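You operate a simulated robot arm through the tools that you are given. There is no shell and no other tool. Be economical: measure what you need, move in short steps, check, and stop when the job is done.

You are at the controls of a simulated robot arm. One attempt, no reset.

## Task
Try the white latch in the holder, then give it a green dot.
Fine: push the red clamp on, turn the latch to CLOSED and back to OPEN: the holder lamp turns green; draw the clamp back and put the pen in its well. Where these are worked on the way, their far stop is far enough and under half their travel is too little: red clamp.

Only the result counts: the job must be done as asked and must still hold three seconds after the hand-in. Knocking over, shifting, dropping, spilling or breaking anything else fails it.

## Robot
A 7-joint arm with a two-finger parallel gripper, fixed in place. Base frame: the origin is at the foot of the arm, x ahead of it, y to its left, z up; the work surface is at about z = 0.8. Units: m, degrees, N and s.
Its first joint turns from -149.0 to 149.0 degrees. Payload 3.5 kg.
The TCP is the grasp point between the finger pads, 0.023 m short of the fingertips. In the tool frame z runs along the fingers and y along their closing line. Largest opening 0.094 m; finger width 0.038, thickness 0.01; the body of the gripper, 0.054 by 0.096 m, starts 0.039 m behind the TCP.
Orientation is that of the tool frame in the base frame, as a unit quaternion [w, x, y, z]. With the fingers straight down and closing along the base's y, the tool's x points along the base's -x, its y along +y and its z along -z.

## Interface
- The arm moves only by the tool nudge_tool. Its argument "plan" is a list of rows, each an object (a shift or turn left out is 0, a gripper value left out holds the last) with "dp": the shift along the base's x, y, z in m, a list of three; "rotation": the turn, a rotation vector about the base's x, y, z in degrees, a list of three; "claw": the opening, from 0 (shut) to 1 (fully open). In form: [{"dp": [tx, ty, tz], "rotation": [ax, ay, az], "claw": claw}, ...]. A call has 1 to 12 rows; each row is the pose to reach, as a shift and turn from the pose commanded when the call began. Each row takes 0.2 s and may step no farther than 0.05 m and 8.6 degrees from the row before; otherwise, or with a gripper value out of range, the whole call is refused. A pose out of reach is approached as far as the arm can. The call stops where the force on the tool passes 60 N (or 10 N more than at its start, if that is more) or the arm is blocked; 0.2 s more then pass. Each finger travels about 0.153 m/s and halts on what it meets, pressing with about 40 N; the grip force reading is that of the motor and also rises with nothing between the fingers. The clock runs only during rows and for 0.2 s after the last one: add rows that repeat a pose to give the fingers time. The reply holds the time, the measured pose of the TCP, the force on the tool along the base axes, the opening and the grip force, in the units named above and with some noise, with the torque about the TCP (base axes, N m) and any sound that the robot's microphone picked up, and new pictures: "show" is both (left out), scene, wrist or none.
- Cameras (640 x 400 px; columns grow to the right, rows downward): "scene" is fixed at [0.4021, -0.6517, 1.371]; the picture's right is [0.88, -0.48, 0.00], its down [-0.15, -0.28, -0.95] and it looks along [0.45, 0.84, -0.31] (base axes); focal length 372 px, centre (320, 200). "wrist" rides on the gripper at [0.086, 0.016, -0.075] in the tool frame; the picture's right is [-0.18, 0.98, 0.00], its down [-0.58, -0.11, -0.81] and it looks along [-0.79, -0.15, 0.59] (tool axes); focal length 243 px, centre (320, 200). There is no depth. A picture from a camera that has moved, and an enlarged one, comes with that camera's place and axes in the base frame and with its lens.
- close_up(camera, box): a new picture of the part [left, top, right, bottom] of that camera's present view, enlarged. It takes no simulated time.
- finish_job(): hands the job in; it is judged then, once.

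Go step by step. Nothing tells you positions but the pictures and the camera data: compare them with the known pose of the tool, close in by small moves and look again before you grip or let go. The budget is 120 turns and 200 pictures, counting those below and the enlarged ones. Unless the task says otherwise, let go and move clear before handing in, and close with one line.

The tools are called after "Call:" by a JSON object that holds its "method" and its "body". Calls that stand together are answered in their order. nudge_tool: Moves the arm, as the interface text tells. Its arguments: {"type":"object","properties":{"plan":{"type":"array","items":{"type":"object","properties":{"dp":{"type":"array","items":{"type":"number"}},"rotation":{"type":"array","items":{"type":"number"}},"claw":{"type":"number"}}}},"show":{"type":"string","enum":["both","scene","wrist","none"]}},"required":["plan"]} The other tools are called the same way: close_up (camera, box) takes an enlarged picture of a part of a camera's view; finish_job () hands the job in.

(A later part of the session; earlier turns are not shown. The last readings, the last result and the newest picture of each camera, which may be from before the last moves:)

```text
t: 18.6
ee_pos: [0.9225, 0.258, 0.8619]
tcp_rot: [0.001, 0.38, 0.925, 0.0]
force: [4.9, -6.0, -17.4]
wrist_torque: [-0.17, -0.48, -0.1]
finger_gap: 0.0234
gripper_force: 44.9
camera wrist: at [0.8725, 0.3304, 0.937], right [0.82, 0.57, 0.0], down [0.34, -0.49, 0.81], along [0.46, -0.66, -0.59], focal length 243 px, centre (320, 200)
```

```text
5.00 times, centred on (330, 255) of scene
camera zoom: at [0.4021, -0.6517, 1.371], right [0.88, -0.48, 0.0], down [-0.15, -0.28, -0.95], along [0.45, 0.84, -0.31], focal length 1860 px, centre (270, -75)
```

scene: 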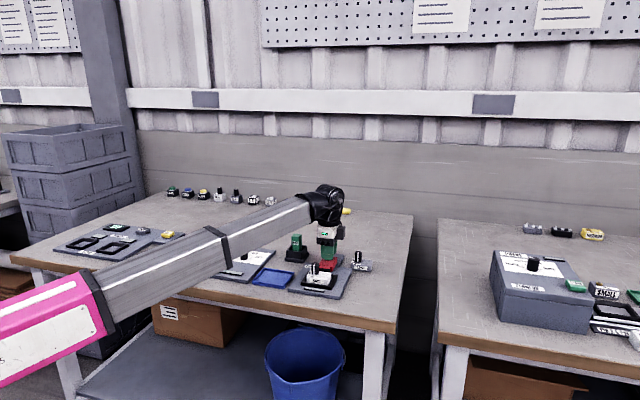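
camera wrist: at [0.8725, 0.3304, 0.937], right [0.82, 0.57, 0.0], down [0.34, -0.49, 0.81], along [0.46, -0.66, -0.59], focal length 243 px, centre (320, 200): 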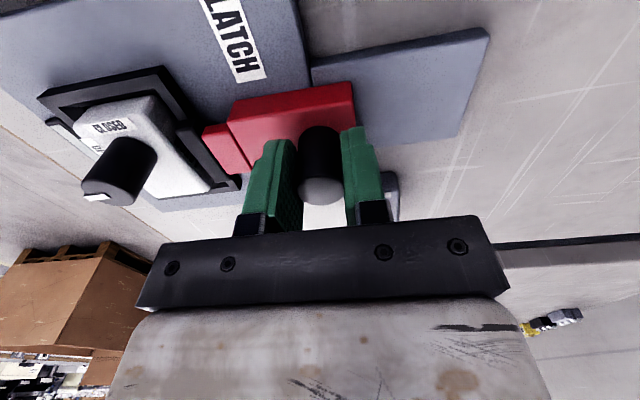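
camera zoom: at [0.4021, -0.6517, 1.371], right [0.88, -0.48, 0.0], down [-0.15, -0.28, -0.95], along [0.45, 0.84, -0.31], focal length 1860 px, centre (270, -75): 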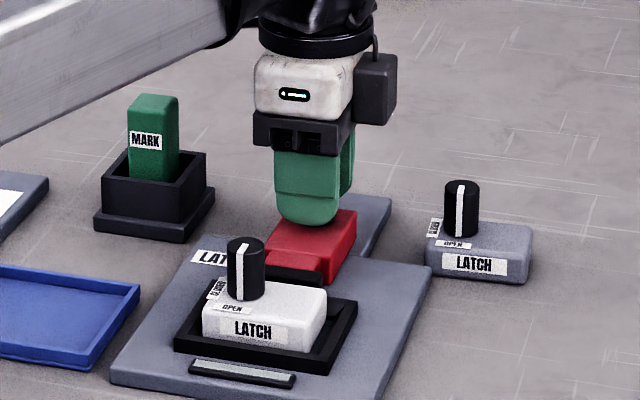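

Call:
{"method": "nudge_tool", "body": {"plan": [{"dp": [-0.003, -0.005, -0.001]}, {"dp": [-0.0065, -0.0085, -0.001]}, {"dp": [-0.01, -0.012, -0.001]}, {"dp": [-0.0135, -0.0155, -0.001]}, {"dp": [-0.0135, -0.0155, -0.001]}]}}

Call:
{"method": "close_up", "body": {"camera": "scene", "box": [280, 215, 380, 295]}}

```text
t: 19.4
ee_pos: [0.9182, 0.2544, 0.8618]
tcp_rot: [0.003, 0.378, 0.926, 0.008]
force: [13.0, 21.1, -14.3]
wrist_torque: [-0.83, 0.22, 0.12]
finger_gap: 0.0232
gripper_force: 45.0
stopped in row 4: the force on the tool passed its limit at 68 N (the readings are from after the stop); the commanded pose is now the measured one
camera wrist: at [0.8672, 0.3249, 0.9375], right [0.82, 0.57, 0.02], down [0.33, -0.49, 0.8], along [0.47, -0.65, -0.6], focal length 243 px, centre (320, 200)
```

scene: 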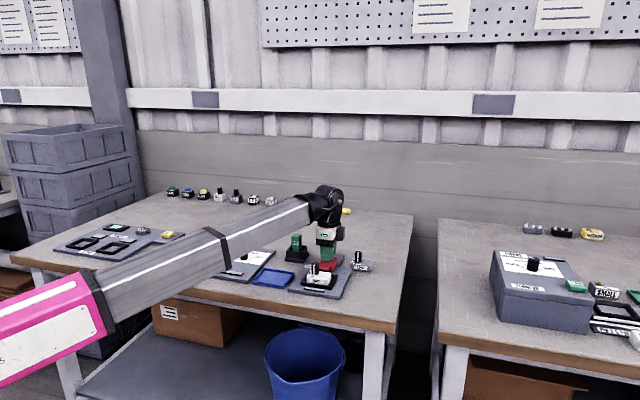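
wrist: 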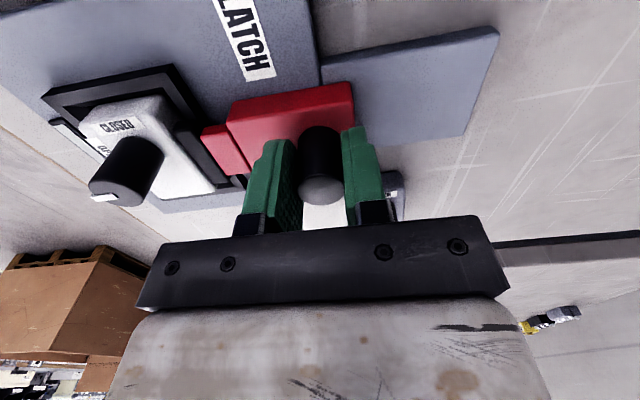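

```text
5.00 times, centred on (330, 255) of scene
camera zoom: at [0.4021, -0.6517, 1.371], right [0.88, -0.48, 0.0], down [-0.15, -0.28, -0.95], along [0.45, 0.84, -0.31], focal length 1860 px, centre (270, -75)
```

zoom: 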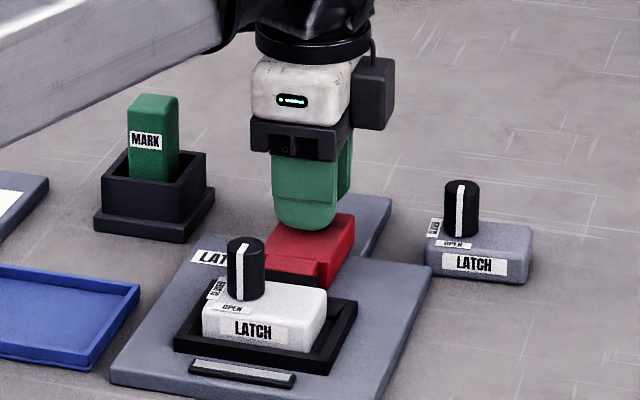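

The clamp hit its stop at the latch after about 45 mm of travel. I'll release and rise.

Call:
{"method": "nudge_tool", "body": {"plan": [{"claw": 0.45}, {"claw": 0.55}, {"dp": [0, 0, 0.04], "claw": 0.6}, {"dp": [0, 0, 0.08], "claw": 0.6}, {"dp": [-0.02, -0.02, 0.08], "claw": 0.6}]}}

Call:
{"method": "close_up", "body": {"camera": "scene", "box": [280, 215, 380, 295]}}

Call:
{"method": "close_up", "body": {"camera": "wrist", "box": [60, 0, 400, 190]}}

```text
t: 20.6
ee_pos: [0.8956, 0.2327, 0.9433]
tcp_rot: [0.002, 0.378, 0.926, 0.007]
force: [0.2, -0.3, -0.6]
wrist_torque: [0.01, 0.0, 0.02]
finger_gap: 0.0565
gripper_force: 0.1
camera wrist: at [0.8447, 0.3032, 1.0188], right [0.82, 0.57, 0.01], down [0.33, -0.49, 0.8], along [0.47, -0.66, -0.59], focal length 243 px, centre (320, 200)
```

scene: 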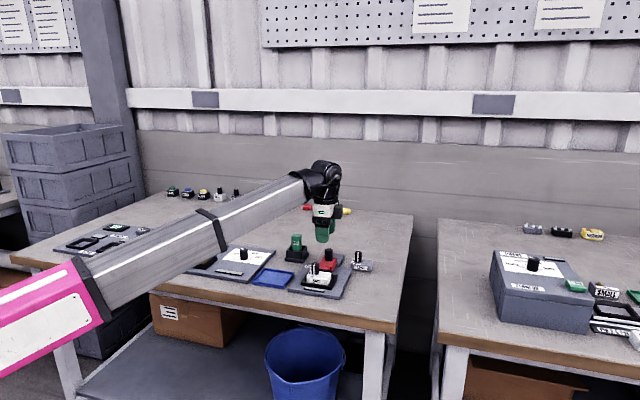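
wrist: 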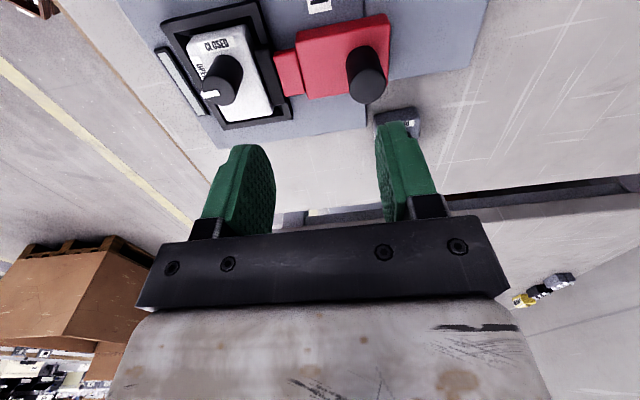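

```text
5.00 times, centred on (330, 255) of scene
camera zoom: at [0.4021, -0.6517, 1.371], right [0.88, -0.48, 0.0], down [-0.15, -0.28, -0.95], along [0.45, 0.84, -0.31], focal length 1860 px, centre (270, -75)
```

zoom: 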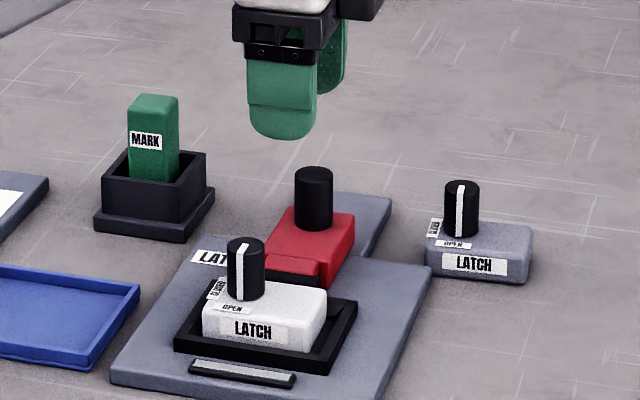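

```text
1.88 times, centred on (230, 95) of wrist
camera zoom: at [0.8447, 0.3032, 1.0188], right [0.82, 0.57, 0.01], down [0.33, -0.49, 0.8], along [0.47, -0.66, -0.59], focal length 457 px, centre (489, 398)
```

zoom: 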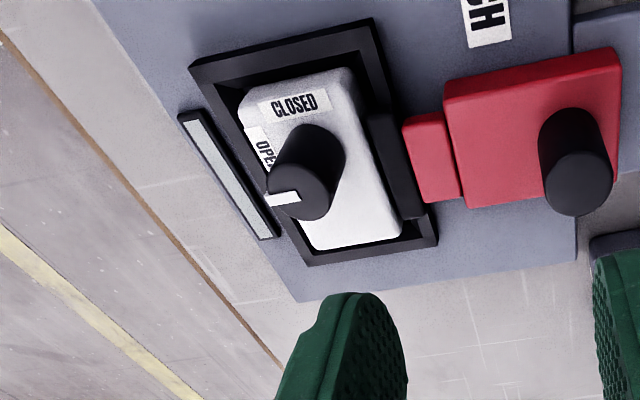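

The clamp is on. I take the knob as at about (0.842, 0.197) with its top at 0.867. I'll move above it, level the tool, then pre-turn +90° so that the CLOSED turn (clockwise) ends at a wrist angle I know is reachable.

Call:
{"method": "nudge_tool", "body": {"plan": [{"dp": [-0.027, -0.018, 0.0], "rotation": [-0.66, 0.5, 0]}, {"dp": [-0.054, -0.036, 0.0], "rotation": [-0.66, 0.5, 0]}, {"dp": [-0.054, -0.036, 0.0], "rotation": [-0.66, 0.5, 0]}], "show": "none"}}

Call:
{"method": "nudge_tool", "body": {"plan": [{"rotation": [0, 0, 8.2]}, {"rotation": [0, 0, 16.4]}, {"rotation": [0, 0, 24.6]}, {"rotation": [0, 0, 32.8]}, {"rotation": [0, 0, 41]}, {"rotation": [0, 0, 49.2]}, {"rotation": [0, 0, 57.4]}, {"rotation": [0, 0, 65.6]}, {"rotation": [0, 0, 73.8]}, {"rotation": [0, 0, 82]}, {"rotation": [0, 0, 90]}, {"rotation": [0, 0, 90]}]}}

Call:
{"method": "close_up", "body": {"camera": "wrist", "box": [200, 0, 440, 150]}}

```text
t: 21.4
ee_pos: [0.8409, 0.1963, 0.9442]
tcp_rot: [0.002, 0.378, 0.926, 0.0]
force: [-0.5, 0.5, -0.3]
wrist_torque: [-0.02, 0.0, 0.01]
finger_gap: 0.0561
gripper_force: 0.1
```

```text
t: 24.0
ee_pos: [0.8414, 0.1962, 0.944]
tcp_rot: [0.0, -0.387, 0.922, 0.0]
force: [0.0, 0.5, -0.2]
wrist_torque: [0.01, 0.01, -0.02]
finger_gap: 0.0565
gripper_force: 0.0
camera wrist: at [0.7699, 0.1447, 1.0188], right [-0.57, 0.82, 0.0], down [0.48, 0.34, 0.81], along [0.66, 0.46, -0.59], focal length 243 px, centre (320, 200)
```

scene: 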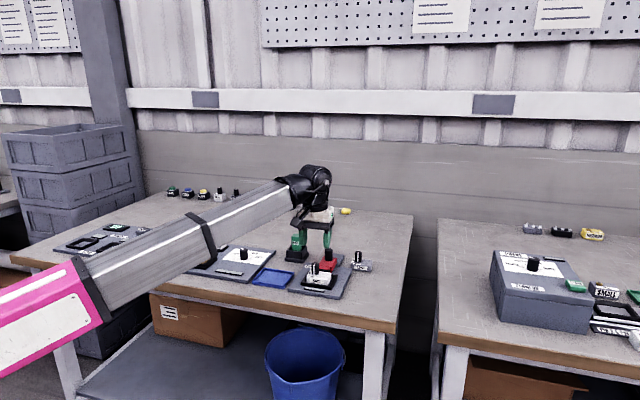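
wrist: 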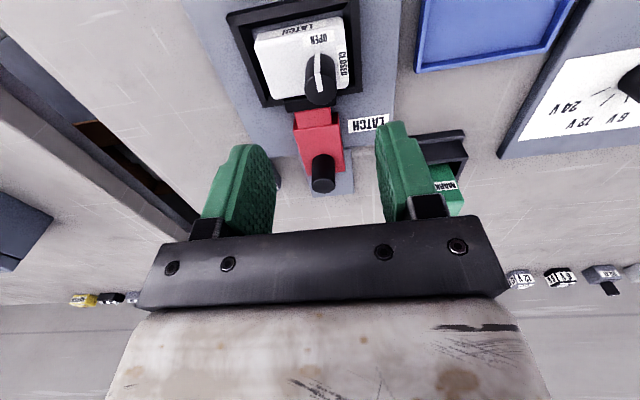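

```text
2.67 times, centred on (320, 75) of wrist
camera zoom: at [0.7699, 0.1447, 1.0188], right [-0.57, 0.82, 0.0], down [0.48, 0.34, 0.81], along [0.66, 0.46, -0.59], focal length 647 px, centre (320, 533)
```

zoom: 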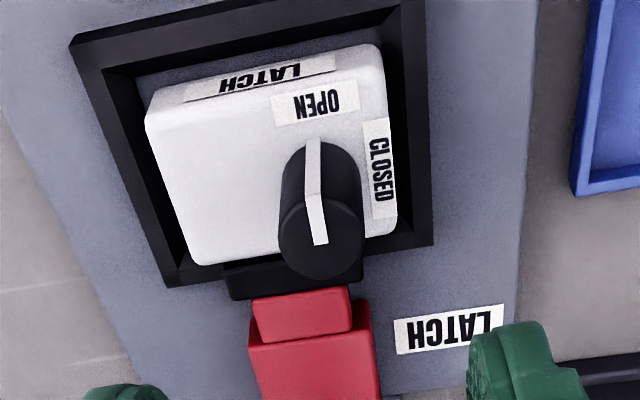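

The knob checks out at about (0.8405, 0.195). I'll go down over it and grip.

Call:
{"method": "nudge_tool", "body": {"plan": [{"dp": [-0.0005, -0.001, -0.04]}, {"dp": [-0.0005, -0.001, -0.07]}, {"dp": [-0.0005, -0.001, -0.08]}, {"dp": [-0.0005, -0.001, -0.08]}, {"dp": [-0.0005, -0.001, -0.08], "claw": 0.1}, {"dp": [-0.0005, -0.001, -0.08], "claw": 0.1}, {"dp": [-0.0005, -0.001, -0.08], "claw": 0.1}]}}

Call:
{"method": "close_up", "body": {"camera": "scene", "box": [280, 215, 380, 295]}}

```text
t: 25.6
ee_pos: [0.8423, 0.1959, 0.8639]
tcp_rot: [0.001, -0.388, 0.922, 0.001]
force: [-0.1, 0.8, -0.4]
wrist_torque: [0.09, 0.1, -0.02]
finger_gap: 0.0204
gripper_force: 39.9
camera wrist: at [0.7697, 0.1443, 0.9395], right [-0.57, 0.82, 0.0], down [0.48, 0.34, 0.81], along [0.66, 0.46, -0.59], focal length 243 px, centre (320, 200)
```

scene: 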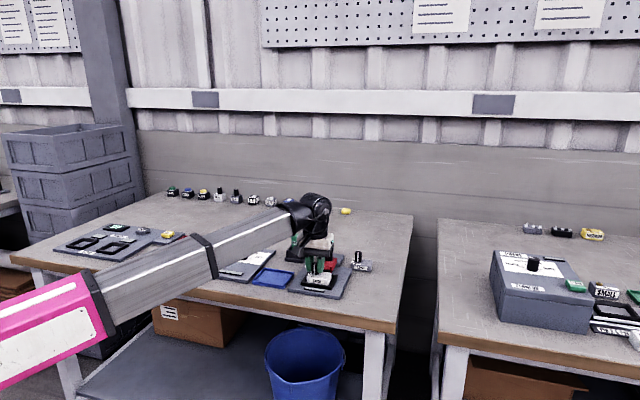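
wrist: 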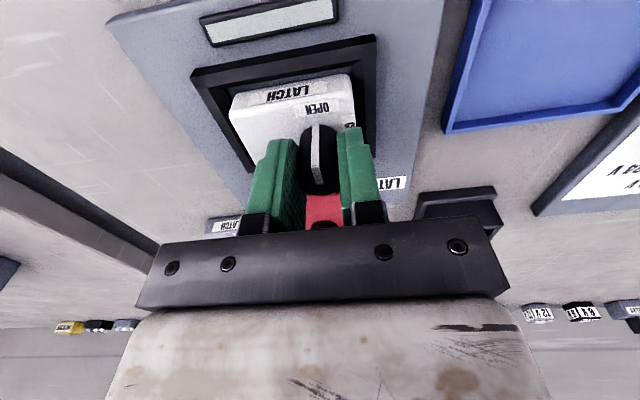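

```text
5.00 times, centred on (330, 255) of scene
camera zoom: at [0.4021, -0.6517, 1.371], right [0.88, -0.48, 0.0], down [-0.15, -0.28, -0.95], along [0.45, 0.84, -0.31], focal length 1860 px, centre (270, -75)
```

zoom: 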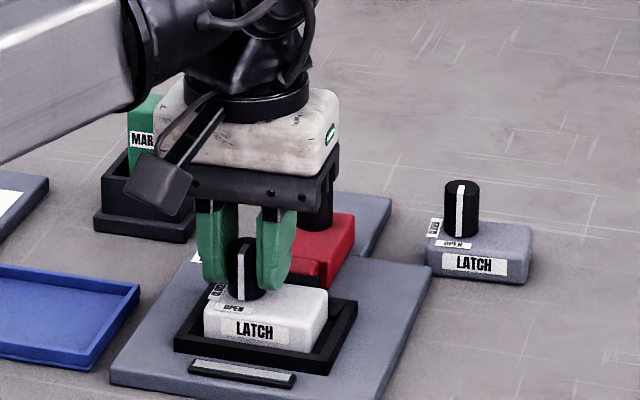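

Call:
{"method": "close_up", "body": {"camera": "wrist", "box": [260, 100, 390, 230]}}

```text
3.08 times, centred on (325, 165) of wrist
camera zoom: at [0.7697, 0.1443, 0.9395], right [-0.57, 0.82, 0.0], down [0.48, 0.34, 0.81], along [0.66, 0.46, -0.59], focal length 746 px, centre (305, 308)
```

zoom: 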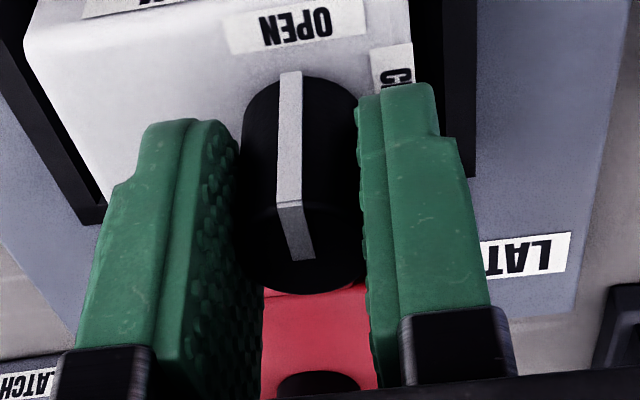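

The knob sits about 3 mm off the finger centre. I'll shift slightly, regrip, then make the CLOSED turn.

Call:
{"method": "nudge_tool", "body": {"plan": [{"claw": 0.4}, {"dp": [-0.0018, -0.0018, 0], "claw": 0.4}, {"dp": [-0.0018, -0.0018, 0], "claw": 0.4}, {"dp": [-0.0018, -0.0018, 0], "claw": 0.1}, {"dp": [-0.0018, -0.0018, 0], "claw": 0.1}, {"dp": [-0.0018, -0.0018, 0], "claw": 0.1}], "show": "none"}}

Call:
{"method": "nudge_tool", "body": {"plan": [{"rotation": [0, 0, -8.3]}, {"rotation": [0, 0, -16.6]}, {"rotation": [0, 0, -24.9]}, {"rotation": [0, 0, -33.2]}, {"rotation": [0, 0, -41.5]}, {"rotation": [0, 0, -49.8]}, {"rotation": [0, 0, -58.1]}, {"rotation": [0, 0, -66.4]}, {"rotation": [0, 0, -74.7]}, {"rotation": [0, 0, -83]}, {"rotation": [0, 0, -90]}, {"rotation": [0, 0, -90]}]}}

Call:
{"method": "close_up", "body": {"camera": "scene", "box": [280, 215, 380, 295]}}

Call:
{"method": "close_up", "body": {"camera": "wrist", "box": [230, 60, 420, 230]}}

```text
t: 27.0
ee_pos: [0.8405, 0.1943, 0.8635]
tcp_rot: [0.0, -0.387, 0.922, 0.001]
force: [-1.3, 0.9, 1.4]
wrist_torque: [0.08, 0.11, -0.05]
finger_gap: 0.0205
gripper_force: 40.5
```

```text
t: 29.6
ee_pos: [0.8402, 0.1927, 0.8635]
tcp_rot: [0.001, 0.38, 0.925, 0.0]
force: [0.4, 0.0, 0.5]
wrist_torque: [0.01, -0.1, 0.0]
finger_gap: 0.0204
gripper_force: 39.9
camera wrist: at [0.7905, 0.2647, 0.9389], right [0.82, 0.57, 0.0], down [0.34, -0.48, 0.81], along [0.46, -0.66, -0.59], focal length 243 px, centre (320, 200)
```

scene: 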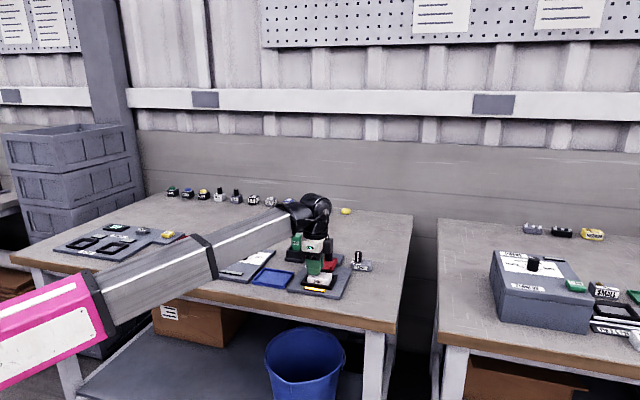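
wrist: 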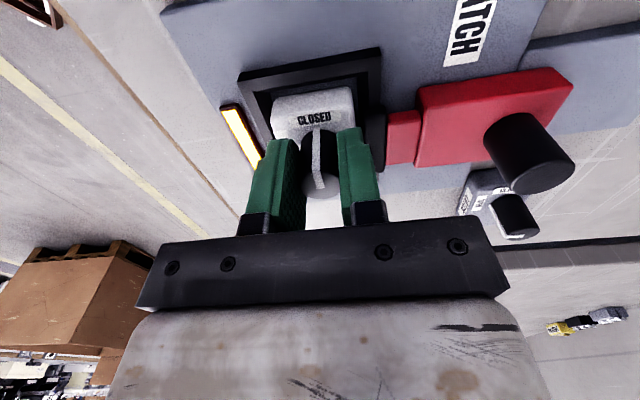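

```text
5.00 times, centred on (330, 255) of scene
camera zoom: at [0.4021, -0.6517, 1.371], right [0.88, -0.48, 0.0], down [-0.15, -0.28, -0.95], along [0.45, 0.84, -0.31], focal length 1860 px, centre (270, -75)
```

zoom: 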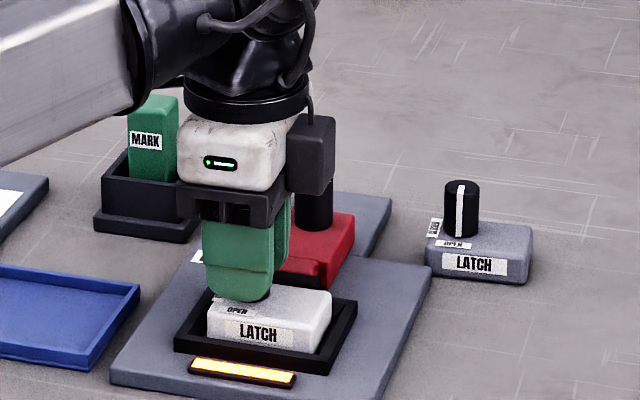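

```text
2.35 times, centred on (325, 145) of wrist
camera zoom: at [0.7905, 0.2647, 0.9389], right [0.82, 0.57, 0.0], down [0.34, -0.48, 0.81], along [0.46, -0.66, -0.59], focal length 571 px, centre (308, 329)
```

zoom: 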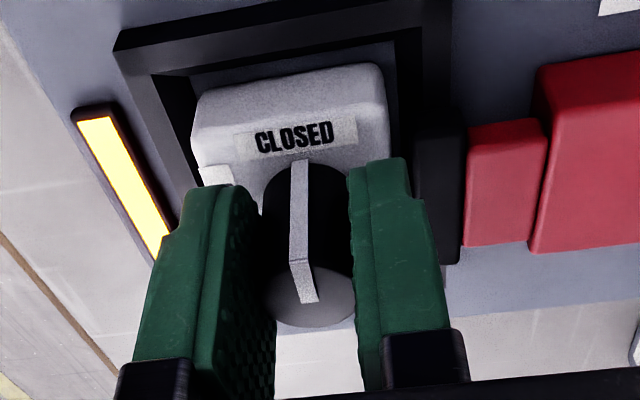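

The lamp is yellow and the pointer is at CLOSED. I'll turn back to OPEN.

Call:
{"method": "nudge_tool", "body": {"plan": [{"rotation": [0, 0, 8.3]}, {"rotation": [0, 0, 16.6]}, {"rotation": [0, 0, 24.9]}, {"rotation": [0, 0, 33.2]}, {"rotation": [0, 0, 41.5]}, {"rotation": [0, 0, 49.8]}, {"rotation": [0, 0, 58.1]}, {"rotation": [0, 0, 66.4]}, {"rotation": [0, 0, 74.7]}, {"rotation": [0, 0, 83]}, {"rotation": [0, 0, 91]}, {"rotation": [0, 0, 91]}]}}

Call:
{"method": "close_up", "body": {"camera": "scene", "box": [280, 215, 380, 295]}}

```text
t: 32.2
ee_pos: [0.8402, 0.1929, 0.863]
tcp_rot: [0.001, -0.395, 0.919, 0.0]
force: [-1.7, 0.6, 1.1]
wrist_torque: [0.1, 0.05, 0.01]
finger_gap: 0.0203
gripper_force: 40.6
camera wrist: at [0.7697, 0.1406, 0.9382], right [-0.59, 0.81, 0.0], down [0.48, 0.35, 0.81], along [0.65, 0.47, -0.59], focal length 243 px, centre (320, 200)
```

scene: 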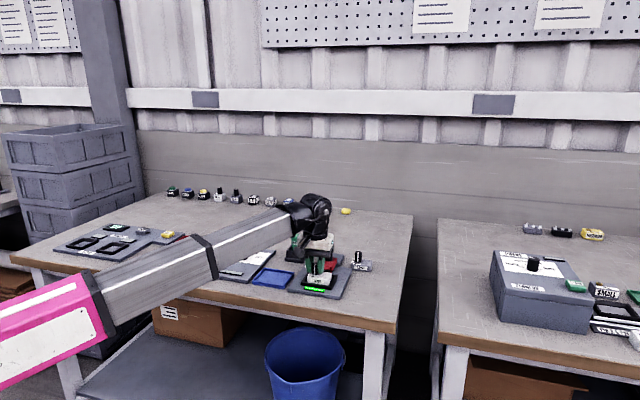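
wrist: 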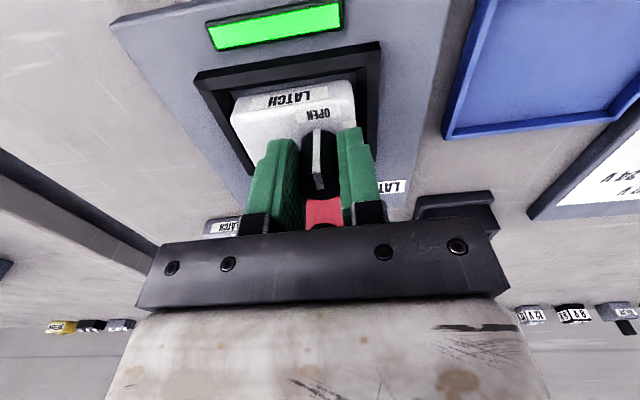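

```text
5.00 times, centred on (330, 255) of scene
camera zoom: at [0.4021, -0.6517, 1.371], right [0.88, -0.48, 0.0], down [-0.15, -0.28, -0.95], along [0.45, 0.84, -0.31], focal length 1860 px, centre (270, -75)
```

zoom: 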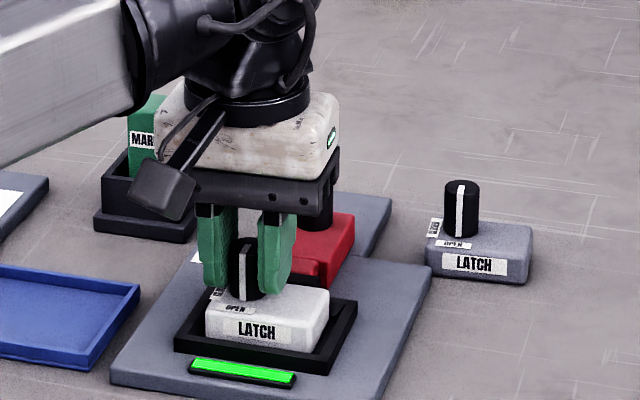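

The lamp is green. I'll release, rise and turn back for the clamp.

Call:
{"method": "nudge_tool", "body": {"plan": [{"claw": 0.45}, {"claw": 0.5}, {"dp": [0, 0, 0.03], "claw": 0.6}, {"dp": [0, 0, 0.07], "claw": 0.65}, {"dp": [0, 0, 0.07]}], "show": "scene"}}

Call:
{"method": "nudge_tool", "body": {"plan": [{"dp": [0.008, 0.006, 0], "rotation": [0, 0, -8.3]}, {"dp": [0.016, 0.012, 0], "rotation": [0, 0, -16.6]}, {"dp": [0.024, 0.018, 0], "rotation": [0, 0, -24.9]}, {"dp": [0.032, 0.024, 0], "rotation": [0, 0, -33.2]}, {"dp": [0.04, 0.03, 0], "rotation": [0, 0, -41.5]}, {"dp": [0.048, 0.036, 0], "rotation": [0, 0, -49.8]}, {"dp": [0.056, 0.042, 0], "rotation": [0, 0, -58.1]}, {"dp": [0.064, 0.048, 0], "rotation": [0, 0, -66.4]}, {"dp": [0.072, 0.054, 0], "rotation": [0, 0, -74.7]}, {"dp": [0.078, 0.0615, 0], "rotation": [0, 0, -83]}, {"dp": [0.078, 0.0615, 0], "rotation": [0, 0, -91]}, {"dp": [0.078, 0.0615, 0], "rotation": [0, 0, -91]}]}}

Call:
{"method": "close_up", "body": {"camera": "scene", "box": [280, 215, 380, 295]}}

```text
t: 33.4
ee_pos: [0.8397, 0.1927, 0.934]
tcp_rot: [0.0, -0.395, 0.919, 0.001]
force: [0.6, 0.1, 0.1]
wrist_torque: [0.01, -0.01, -0.03]
finger_gap: 0.0609
gripper_force: 0.1
```

scene: 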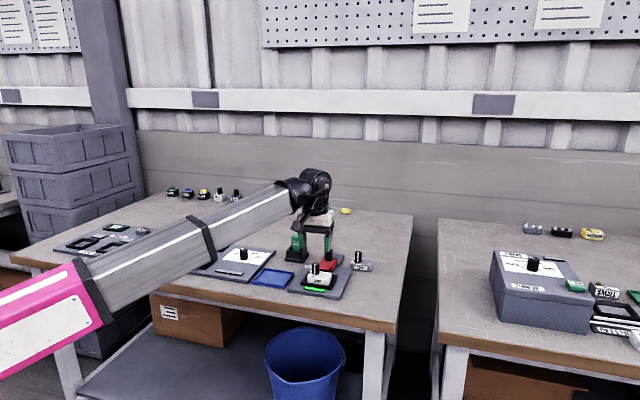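

```text
t: 36.0
ee_pos: [0.9178, 0.2572, 0.9339]
tcp_rot: [0.0, 0.38, 0.925, 0.0]
force: [-0.1, -0.2, -0.2]
wrist_torque: [0.05, -0.01, 0.0]
finger_gap: 0.0612
gripper_force: 0.1
camera wrist: at [0.8686, 0.3269, 1.0081], right [0.82, 0.57, 0.0], down [0.34, -0.48, 0.81], along [0.46, -0.66, -0.59], focal length 243 px, centre (320, 200)
```

scene: 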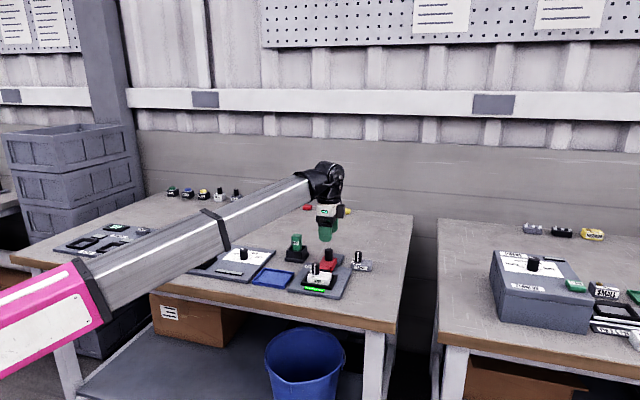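
wrist: 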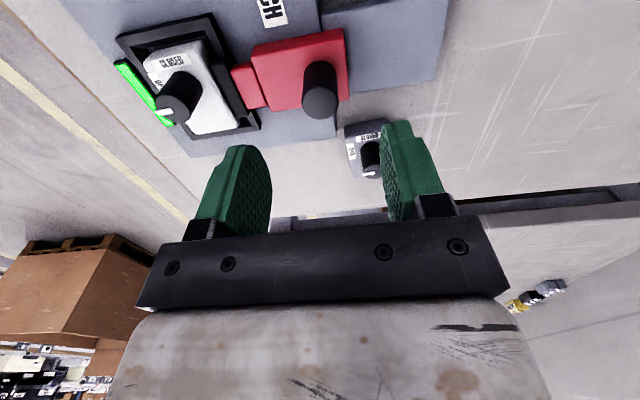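

```text
5.00 times, centred on (330, 255) of scene
camera zoom: at [0.4021, -0.6517, 1.371], right [0.88, -0.48, 0.0], down [-0.15, -0.28, -0.95], along [0.45, 0.84, -0.31], focal length 1860 px, centre (270, -75)
```

zoom: 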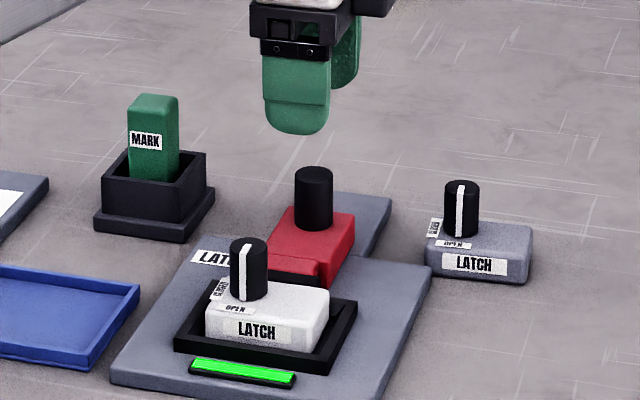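

Positioned over the handle. I'll lower, grip and draw it back to its original place.

Call:
{"method": "nudge_tool", "body": {"plan": [{"dp": [0, 0, -0.035]}, {"dp": [0, 0, -0.072]}, {"dp": [0, 0, -0.072]}, {"dp": [0, 0, -0.072], "claw": 0.1}, {"dp": [0, 0, -0.072], "claw": 0.1}, {"dp": [0, 0, -0.072], "claw": 0.1}, {"dp": [0.008, 0.0075, -0.072], "claw": 0.1}, {"dp": [0.016, 0.015, -0.072], "claw": 0.1}, {"dp": [0.024, 0.0225, -0.072], "claw": 0.1}, {"dp": [0.033, 0.031, -0.072], "claw": 0.1}, {"dp": [0.033, 0.031, -0.072], "claw": 0.1}]}}

Call:
{"method": "close_up", "body": {"camera": "scene", "box": [280, 215, 380, 295]}}

```text
t: 38.4
ee_pos: [0.9501, 0.2878, 0.8603]
tcp_rot: [-0.001, 0.378, 0.926, 0.0]
force: [-18.6, 15.5, -7.0]
wrist_torque: [0.48, -0.26, -0.02]
finger_gap: 0.0235
gripper_force: 45.3
camera wrist: at [0.8994, 0.3591, 0.936], right [0.82, 0.57, 0.0], down [0.34, -0.48, 0.81], along [0.46, -0.66, -0.59], focal length 243 px, centre (320, 200)
```

scene: 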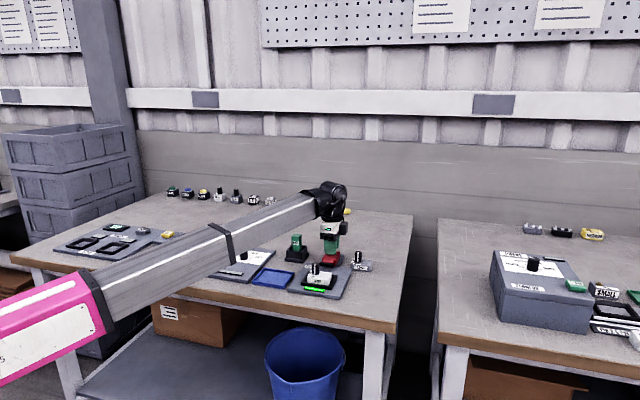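
wrist: 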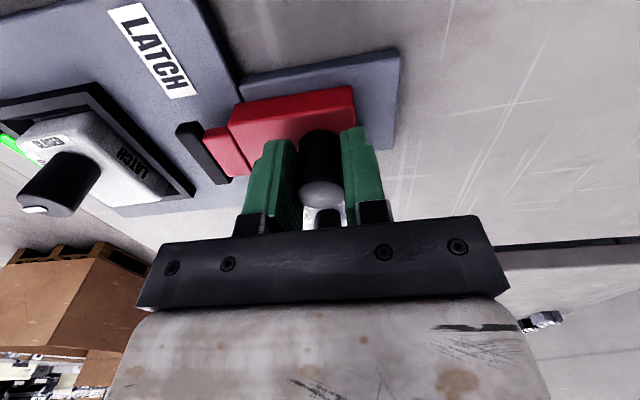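

```text
5.00 times, centred on (330, 255) of scene
camera zoom: at [0.4021, -0.6517, 1.371], right [0.88, -0.48, 0.0], down [-0.15, -0.28, -0.95], along [0.45, 0.84, -0.31], focal length 1860 px, centre (270, -75)
```

zoom: 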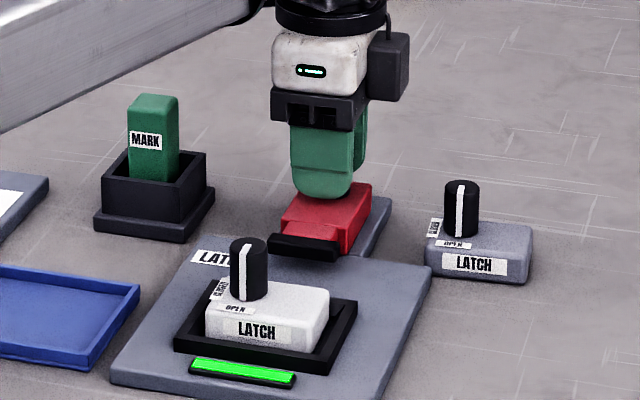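

The clamp is back at its start position. I'll release, rise and head towards the pen.

Call:
{"method": "nudge_tool", "body": {"plan": [{"claw": 0.45}, {"claw": 0.55}, {"dp": [0, 0, 0.04], "claw": 0.6}, {"dp": [0, 0, 0.08], "claw": 0.65}, {"dp": [-0.03, 0.02, 0.11]}, {"dp": [-0.06, 0.05, 0.13]}, {"dp": [-0.09, 0.08, 0.13]}, {"dp": [-0.09, 0.08, 0.13]}]}}

Call:
{"method": "close_up", "body": {"camera": "scene", "box": [270, 215, 370, 295]}}

Call:
{"method": "close_up", "body": {"camera": "wrist", "box": [200, 0, 440, 150]}}

```text
t: 40.2
ee_pos: [0.8619, 0.3664, 0.9922]
tcp_rot: [0.001, 0.379, 0.925, 0.0]
force: [-0.1, -0.2, -0.2]
wrist_torque: [-0.03, 0.0, 0.01]
finger_gap: 0.0612
gripper_force: 0.0
camera wrist: at [0.8122, 0.4381, 1.0658], right [0.82, 0.57, 0.0], down [0.34, -0.48, 0.81], along [0.46, -0.66, -0.59], focal length 243 px, centre (320, 200)
```

scene: 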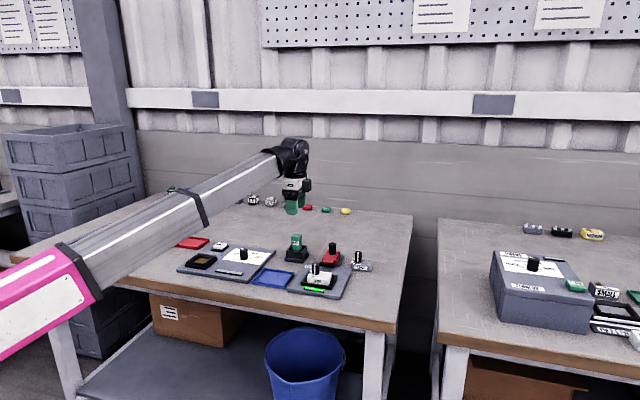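
wrist: 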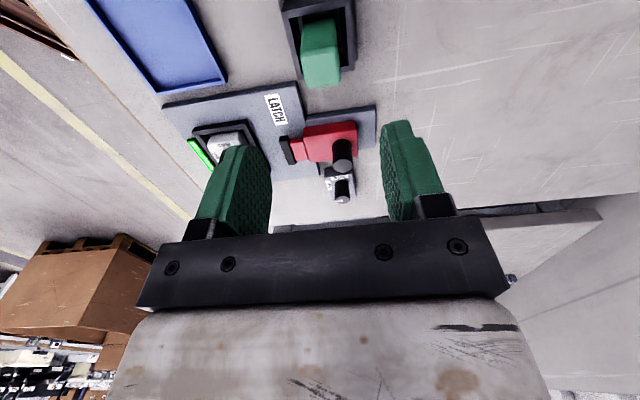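

```text
5.00 times, centred on (320, 255) of scene
camera zoom: at [0.4021, -0.6517, 1.371], right [0.88, -0.48, 0.0], down [-0.15, -0.28, -0.95], along [0.45, 0.84, -0.31], focal length 1860 px, centre (320, -75)
```

zoom: 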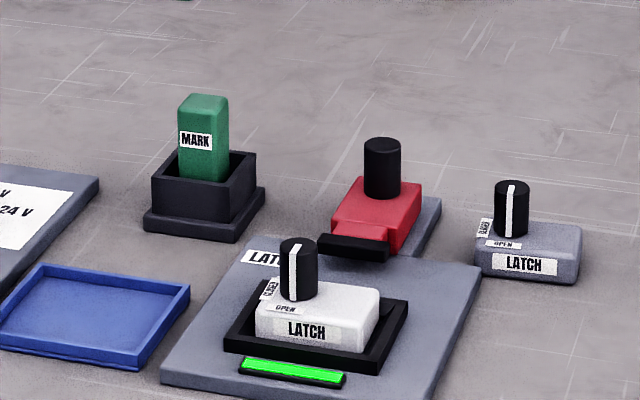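

```text
2.67 times, centred on (320, 75) of wrist
camera zoom: at [0.8122, 0.4381, 1.0658], right [0.82, 0.57, 0.0], down [0.34, -0.48, 0.81], along [0.46, -0.66, -0.59], focal length 647 px, centre (320, 533)
```

zoom: 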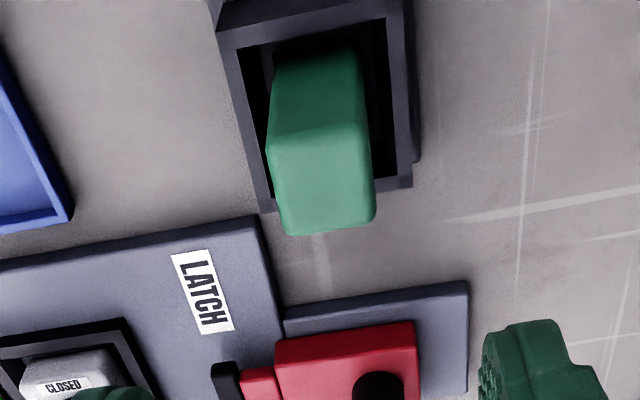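

The lamp is still green. The pen is a block with its top at about (0.8615, 0.369, 0.887), standing in its well. I'll lower to just above it and check.

Call:
{"method": "nudge_tool", "body": {"plan": [{"dp": [0, 0.0025, -0.035], "rotation": [0, 0, 1.5]}, {"dp": [0, 0.0025, -0.07], "rotation": [0, 0, 1.5]}, {"dp": [0, 0.0025, -0.07], "rotation": [0, 0, 1.5]}]}}

Call:
{"method": "close_up", "body": {"camera": "scene", "box": [250, 205, 350, 285]}}

Call:
{"method": "close_up", "body": {"camera": "wrist", "box": [200, 0, 440, 200]}}

```text
t: 41.0
ee_pos: [0.8617, 0.37, 0.9204]
tcp_rot: [0.001, 0.367, 0.93, 0.0]
force: [-0.6, -0.7, 0.5]
wrist_torque: [0.01, -0.02, 0.01]
finger_gap: 0.0611
gripper_force: 0.0
camera wrist: at [0.8099, 0.4397, 0.9961], right [0.8, 0.59, 0.0], down [0.35, -0.47, 0.81], along [0.48, -0.65, -0.59], focal length 243 px, centre (320, 200)
```

scene: 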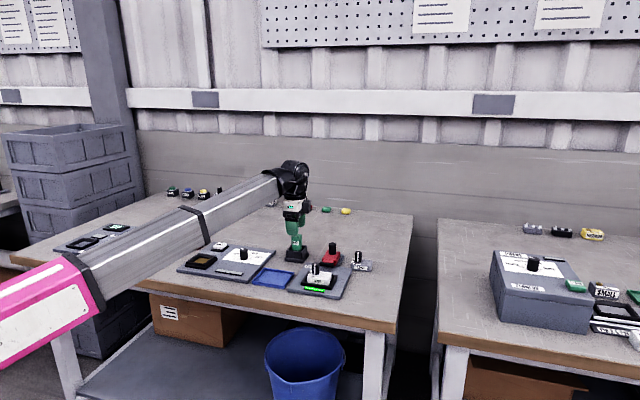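
wrist: 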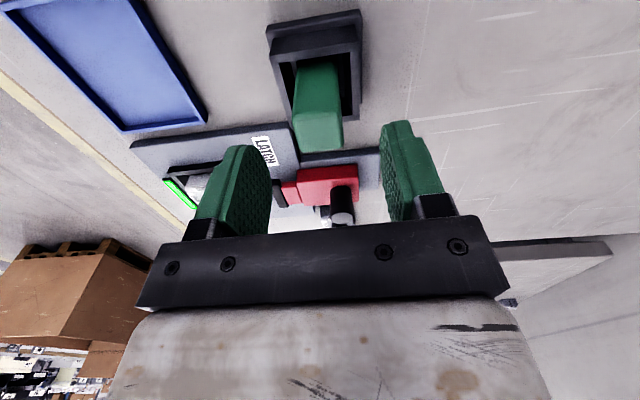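

```text
5.00 times, centred on (300, 245) of scene
camera zoom: at [0.4021, -0.6517, 1.371], right [0.88, -0.48, 0.0], down [-0.15, -0.28, -0.95], along [0.45, 0.84, -0.31], focal length 1860 px, centre (420, -25)
```

zoom: 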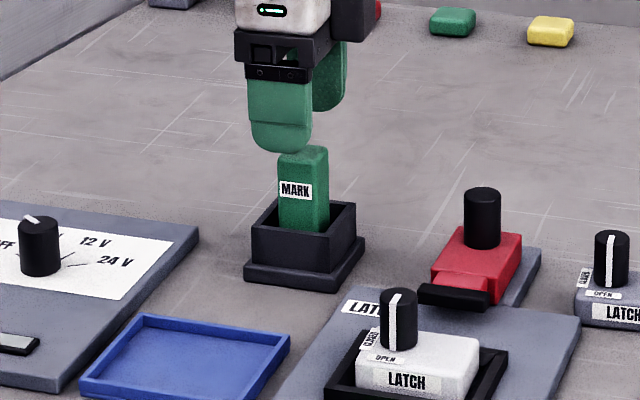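

```text
2.00 times, centred on (320, 100) of wrist
camera zoom: at [0.8099, 0.4397, 0.9961], right [0.8, 0.59, 0.0], down [0.35, -0.47, 0.81], along [0.48, -0.65, -0.59], focal length 485 px, centre (320, 400)
```

zoom: 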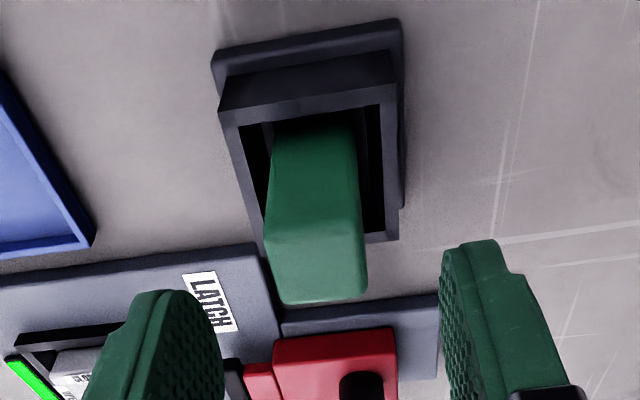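

Call:
{"method": "nudge_tool", "body": {"plan": [{"dp": [-0.0015, 0.0015, -0.03]}, {"dp": [-0.0015, 0.0015, -0.053]}, {"dp": [-0.0015, 0.0015, -0.053]}, {"dp": [-0.0015, 0.0015, -0.053], "claw": 0.1}, {"dp": [-0.0015, 0.0015, -0.053], "claw": 0.1}, {"dp": [-0.0015, 0.0015, -0.053], "claw": 0.1}]}}

Call:
{"method": "close_up", "body": {"camera": "scene", "box": [250, 205, 350, 285]}}

Call:
{"method": "close_up", "body": {"camera": "wrist", "box": [200, 0, 440, 230]}}

```text
t: 42.4
ee_pos: [0.8597, 0.3709, 0.8691]
tcp_rot: [0.001, 0.367, 0.93, -0.001]
force: [0.2, 0.0, -0.2]
wrist_torque: [0.01, -0.02, -0.03]
finger_gap: 0.0273
gripper_force: 39.9
camera wrist: at [0.8078, 0.4405, 0.9437], right [0.8, 0.59, 0.0], down [0.35, -0.47, 0.81], along [0.48, -0.65, -0.59], focal length 243 px, centre (320, 200)
```

scene: 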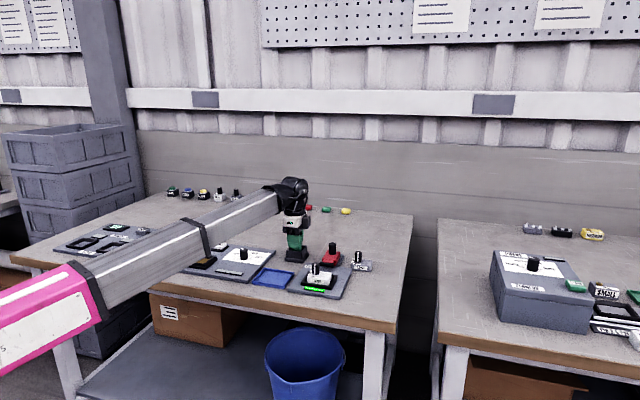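
wrist: 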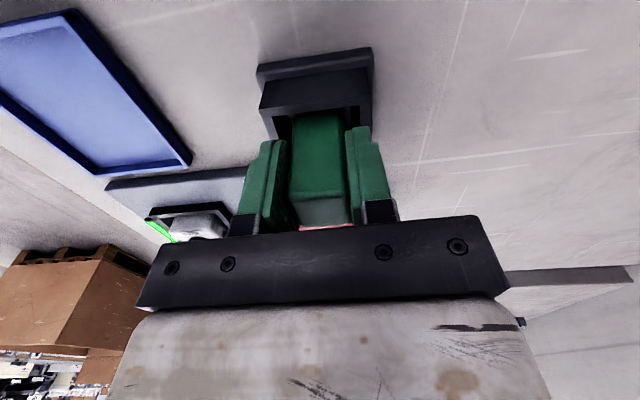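

```text
5.00 times, centred on (300, 245) of scene
camera zoom: at [0.4021, -0.6517, 1.371], right [0.88, -0.48, 0.0], down [-0.15, -0.28, -0.95], along [0.45, 0.84, -0.31], focal length 1860 px, centre (420, -25)
```

zoom: 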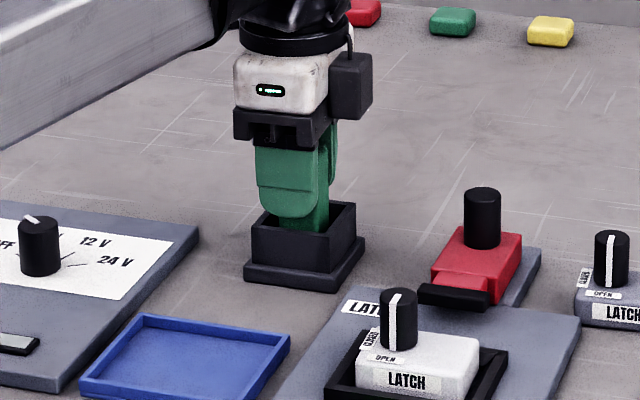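

```text
1.74 times, centred on (320, 115) of wrist
camera zoom: at [0.8078, 0.4405, 0.9437], right [0.8, 0.59, 0.0], down [0.35, -0.47, 0.81], along [0.48, -0.65, -0.59], focal length 422 px, centre (320, 348)
```

zoom: 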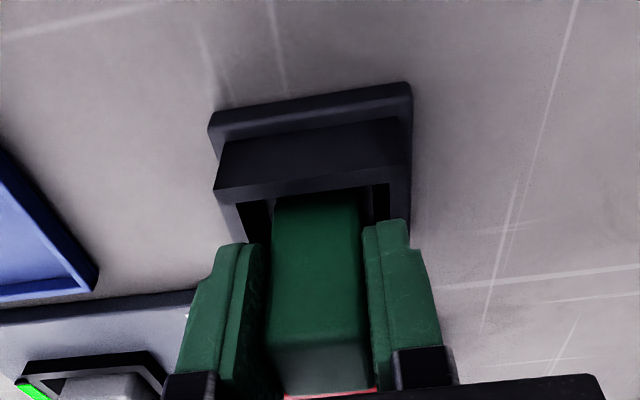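

The pen is gripped with the TCP at about (0.860, 0.371, 0.868), and I'll put it back at the same pose later. Lifting.

Call:
{"method": "nudge_tool", "body": {"plan": [{"dp": [0, 0, 0.03]}, {"dp": [0, 0, 0.07]}, {"dp": [0, 0, 0.1]}, {"dp": [0, 0, 0.1]}]}}

Call:
{"method": "close_up", "body": {"camera": "scene", "box": [250, 185, 350, 265]}}

Call:
{"method": "close_up", "body": {"camera": "wrist", "box": [200, 0, 440, 230]}}

```text
t: 43.4
ee_pos: [0.8593, 0.3721, 0.9682]
tcp_rot: [0.0, 0.367, 0.93, -0.002]
force: [-0.8, 0.7, -0.6]
wrist_torque: [-0.03, 0.02, 0.01]
finger_gap: 0.0275
gripper_force: 40.3
camera wrist: at [0.8072, 0.441, 1.0436], right [0.8, 0.59, 0.0], down [0.35, -0.47, 0.81], along [0.48, -0.65, -0.59], focal length 243 px, centre (320, 200)
```

scene: 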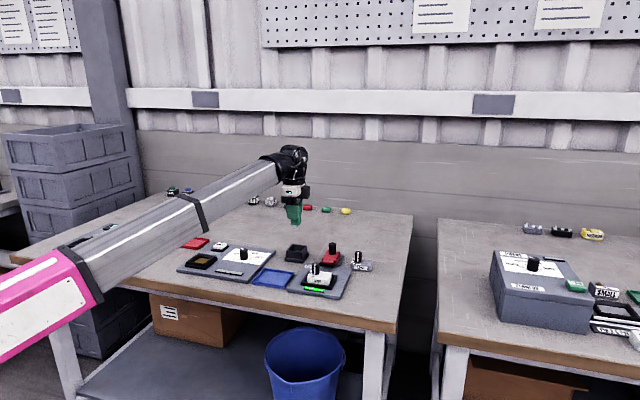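
wrist: 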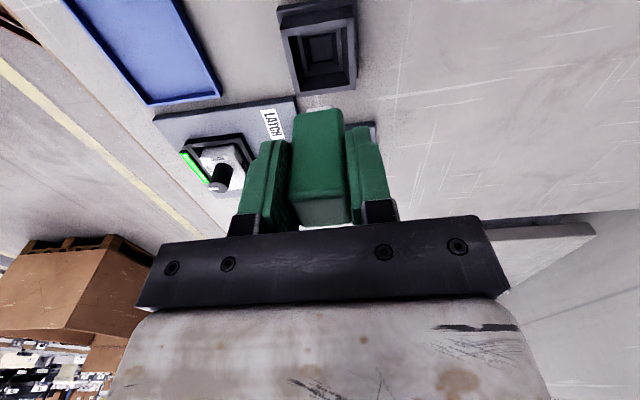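

```text
5.00 times, centred on (300, 225) of scene
camera zoom: at [0.4021, -0.6517, 1.371], right [0.88, -0.48, 0.0], down [-0.15, -0.28, -0.95], along [0.45, 0.84, -0.31], focal length 1860 px, centre (420, 75)
```

zoom: 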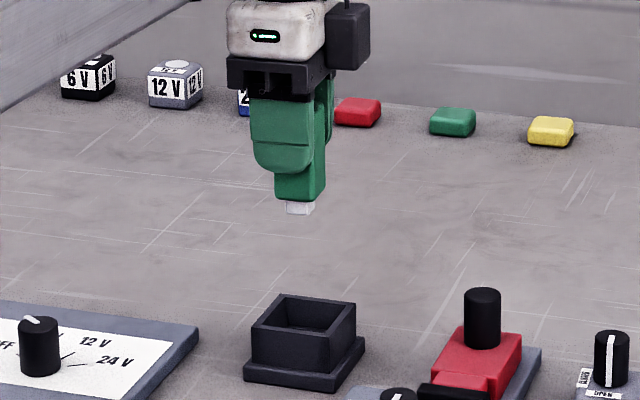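

```text
1.74 times, centred on (320, 115) of wrist
camera zoom: at [0.8072, 0.441, 1.0436], right [0.8, 0.59, 0.0], down [0.35, -0.47, 0.81], along [0.48, -0.65, -0.59], focal length 422 px, centre (320, 348)
```

zoom: 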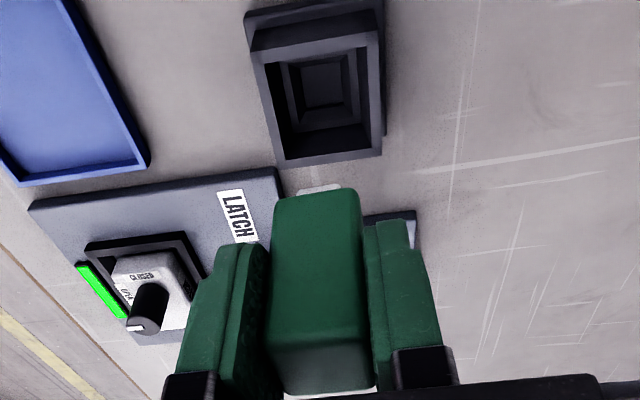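

The pen has a white nib underneath, about 54 mm below the TCP. I'll carry it over the free end of the latch top, at about (0.859, 0.171).

Call:
{"method": "nudge_tool", "body": {"plan": [{"dp": [0, -0.04, 0], "rotation": [0, 0, -1.5]}, {"dp": [0, -0.08, 0], "rotation": [0, 0, -1.5]}, {"dp": [0, -0.12, 0], "rotation": [0, 0, -1.5]}, {"dp": [-0.002, -0.16, 0], "rotation": [0, 0, -1.5]}, {"dp": [-0.002, -0.199, 0], "rotation": [0, 0, -1.5]}, {"dp": [-0.002, -0.199, -0.05], "rotation": [0, 0, -1.5]}, {"dp": [-0.002, -0.199, -0.06], "rotation": [0, 0, -1.5]}, {"dp": [-0.002, -0.199, -0.06], "rotation": [0, 0, -1.5]}]}}

Call:
{"method": "close_up", "body": {"camera": "scene", "box": [270, 215, 370, 295]}}

Call:
{"method": "close_up", "body": {"camera": "wrist", "box": [200, 0, 440, 230]}}

```text
t: 45.2
ee_pos: [0.8576, 0.1702, 0.909]
tcp_rot: [0.001, 0.379, 0.925, 0.0]
force: [0.3, 0.8, -0.2]
wrist_torque: [0.01, 0.01, -0.01]
finger_gap: 0.0274
gripper_force: 40.0
camera wrist: at [0.8082, 0.2417, 0.9831], right [0.82, 0.57, 0.0], down [0.34, -0.48, 0.81], along [0.46, -0.66, -0.59], focal length 243 px, centre (320, 200)
```

scene: 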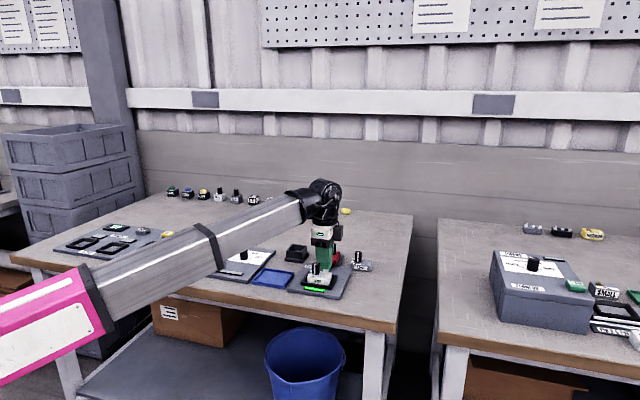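
wrist: 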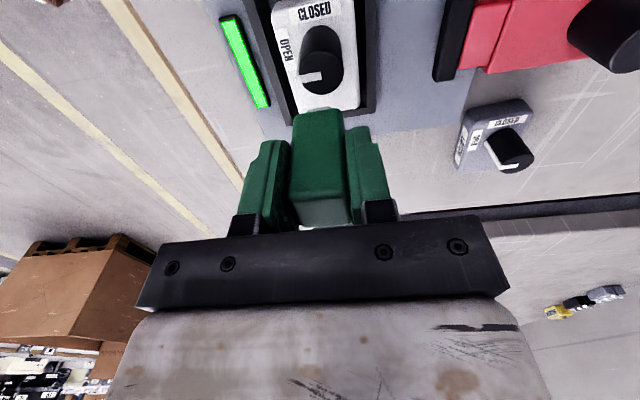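

```text
5.00 times, centred on (320, 255) of scene
camera zoom: at [0.4021, -0.6517, 1.371], right [0.88, -0.48, 0.0], down [-0.15, -0.28, -0.95], along [0.45, 0.84, -0.31], focal length 1860 px, centre (320, -75)
```

zoom: 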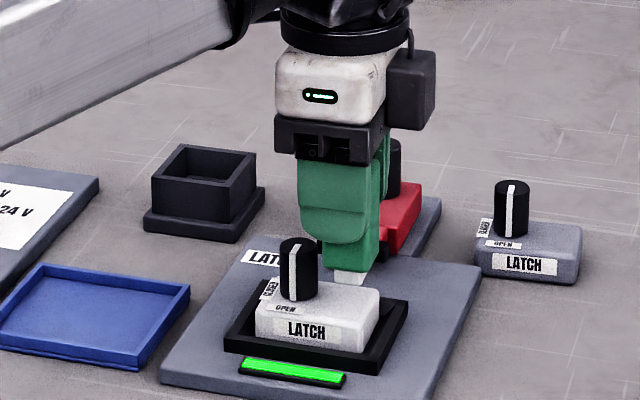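

```text
1.74 times, centred on (320, 115) of wrist
camera zoom: at [0.8082, 0.2417, 0.9831], right [0.82, 0.57, 0.0], down [0.34, -0.48, 0.81], along [0.46, -0.66, -0.59], focal length 422 px, centre (320, 348)
```

zoom: 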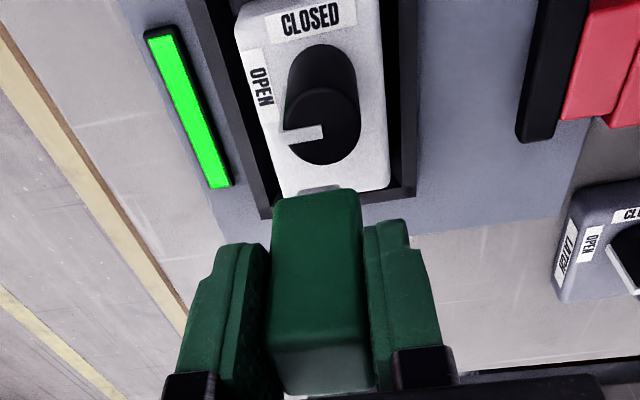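

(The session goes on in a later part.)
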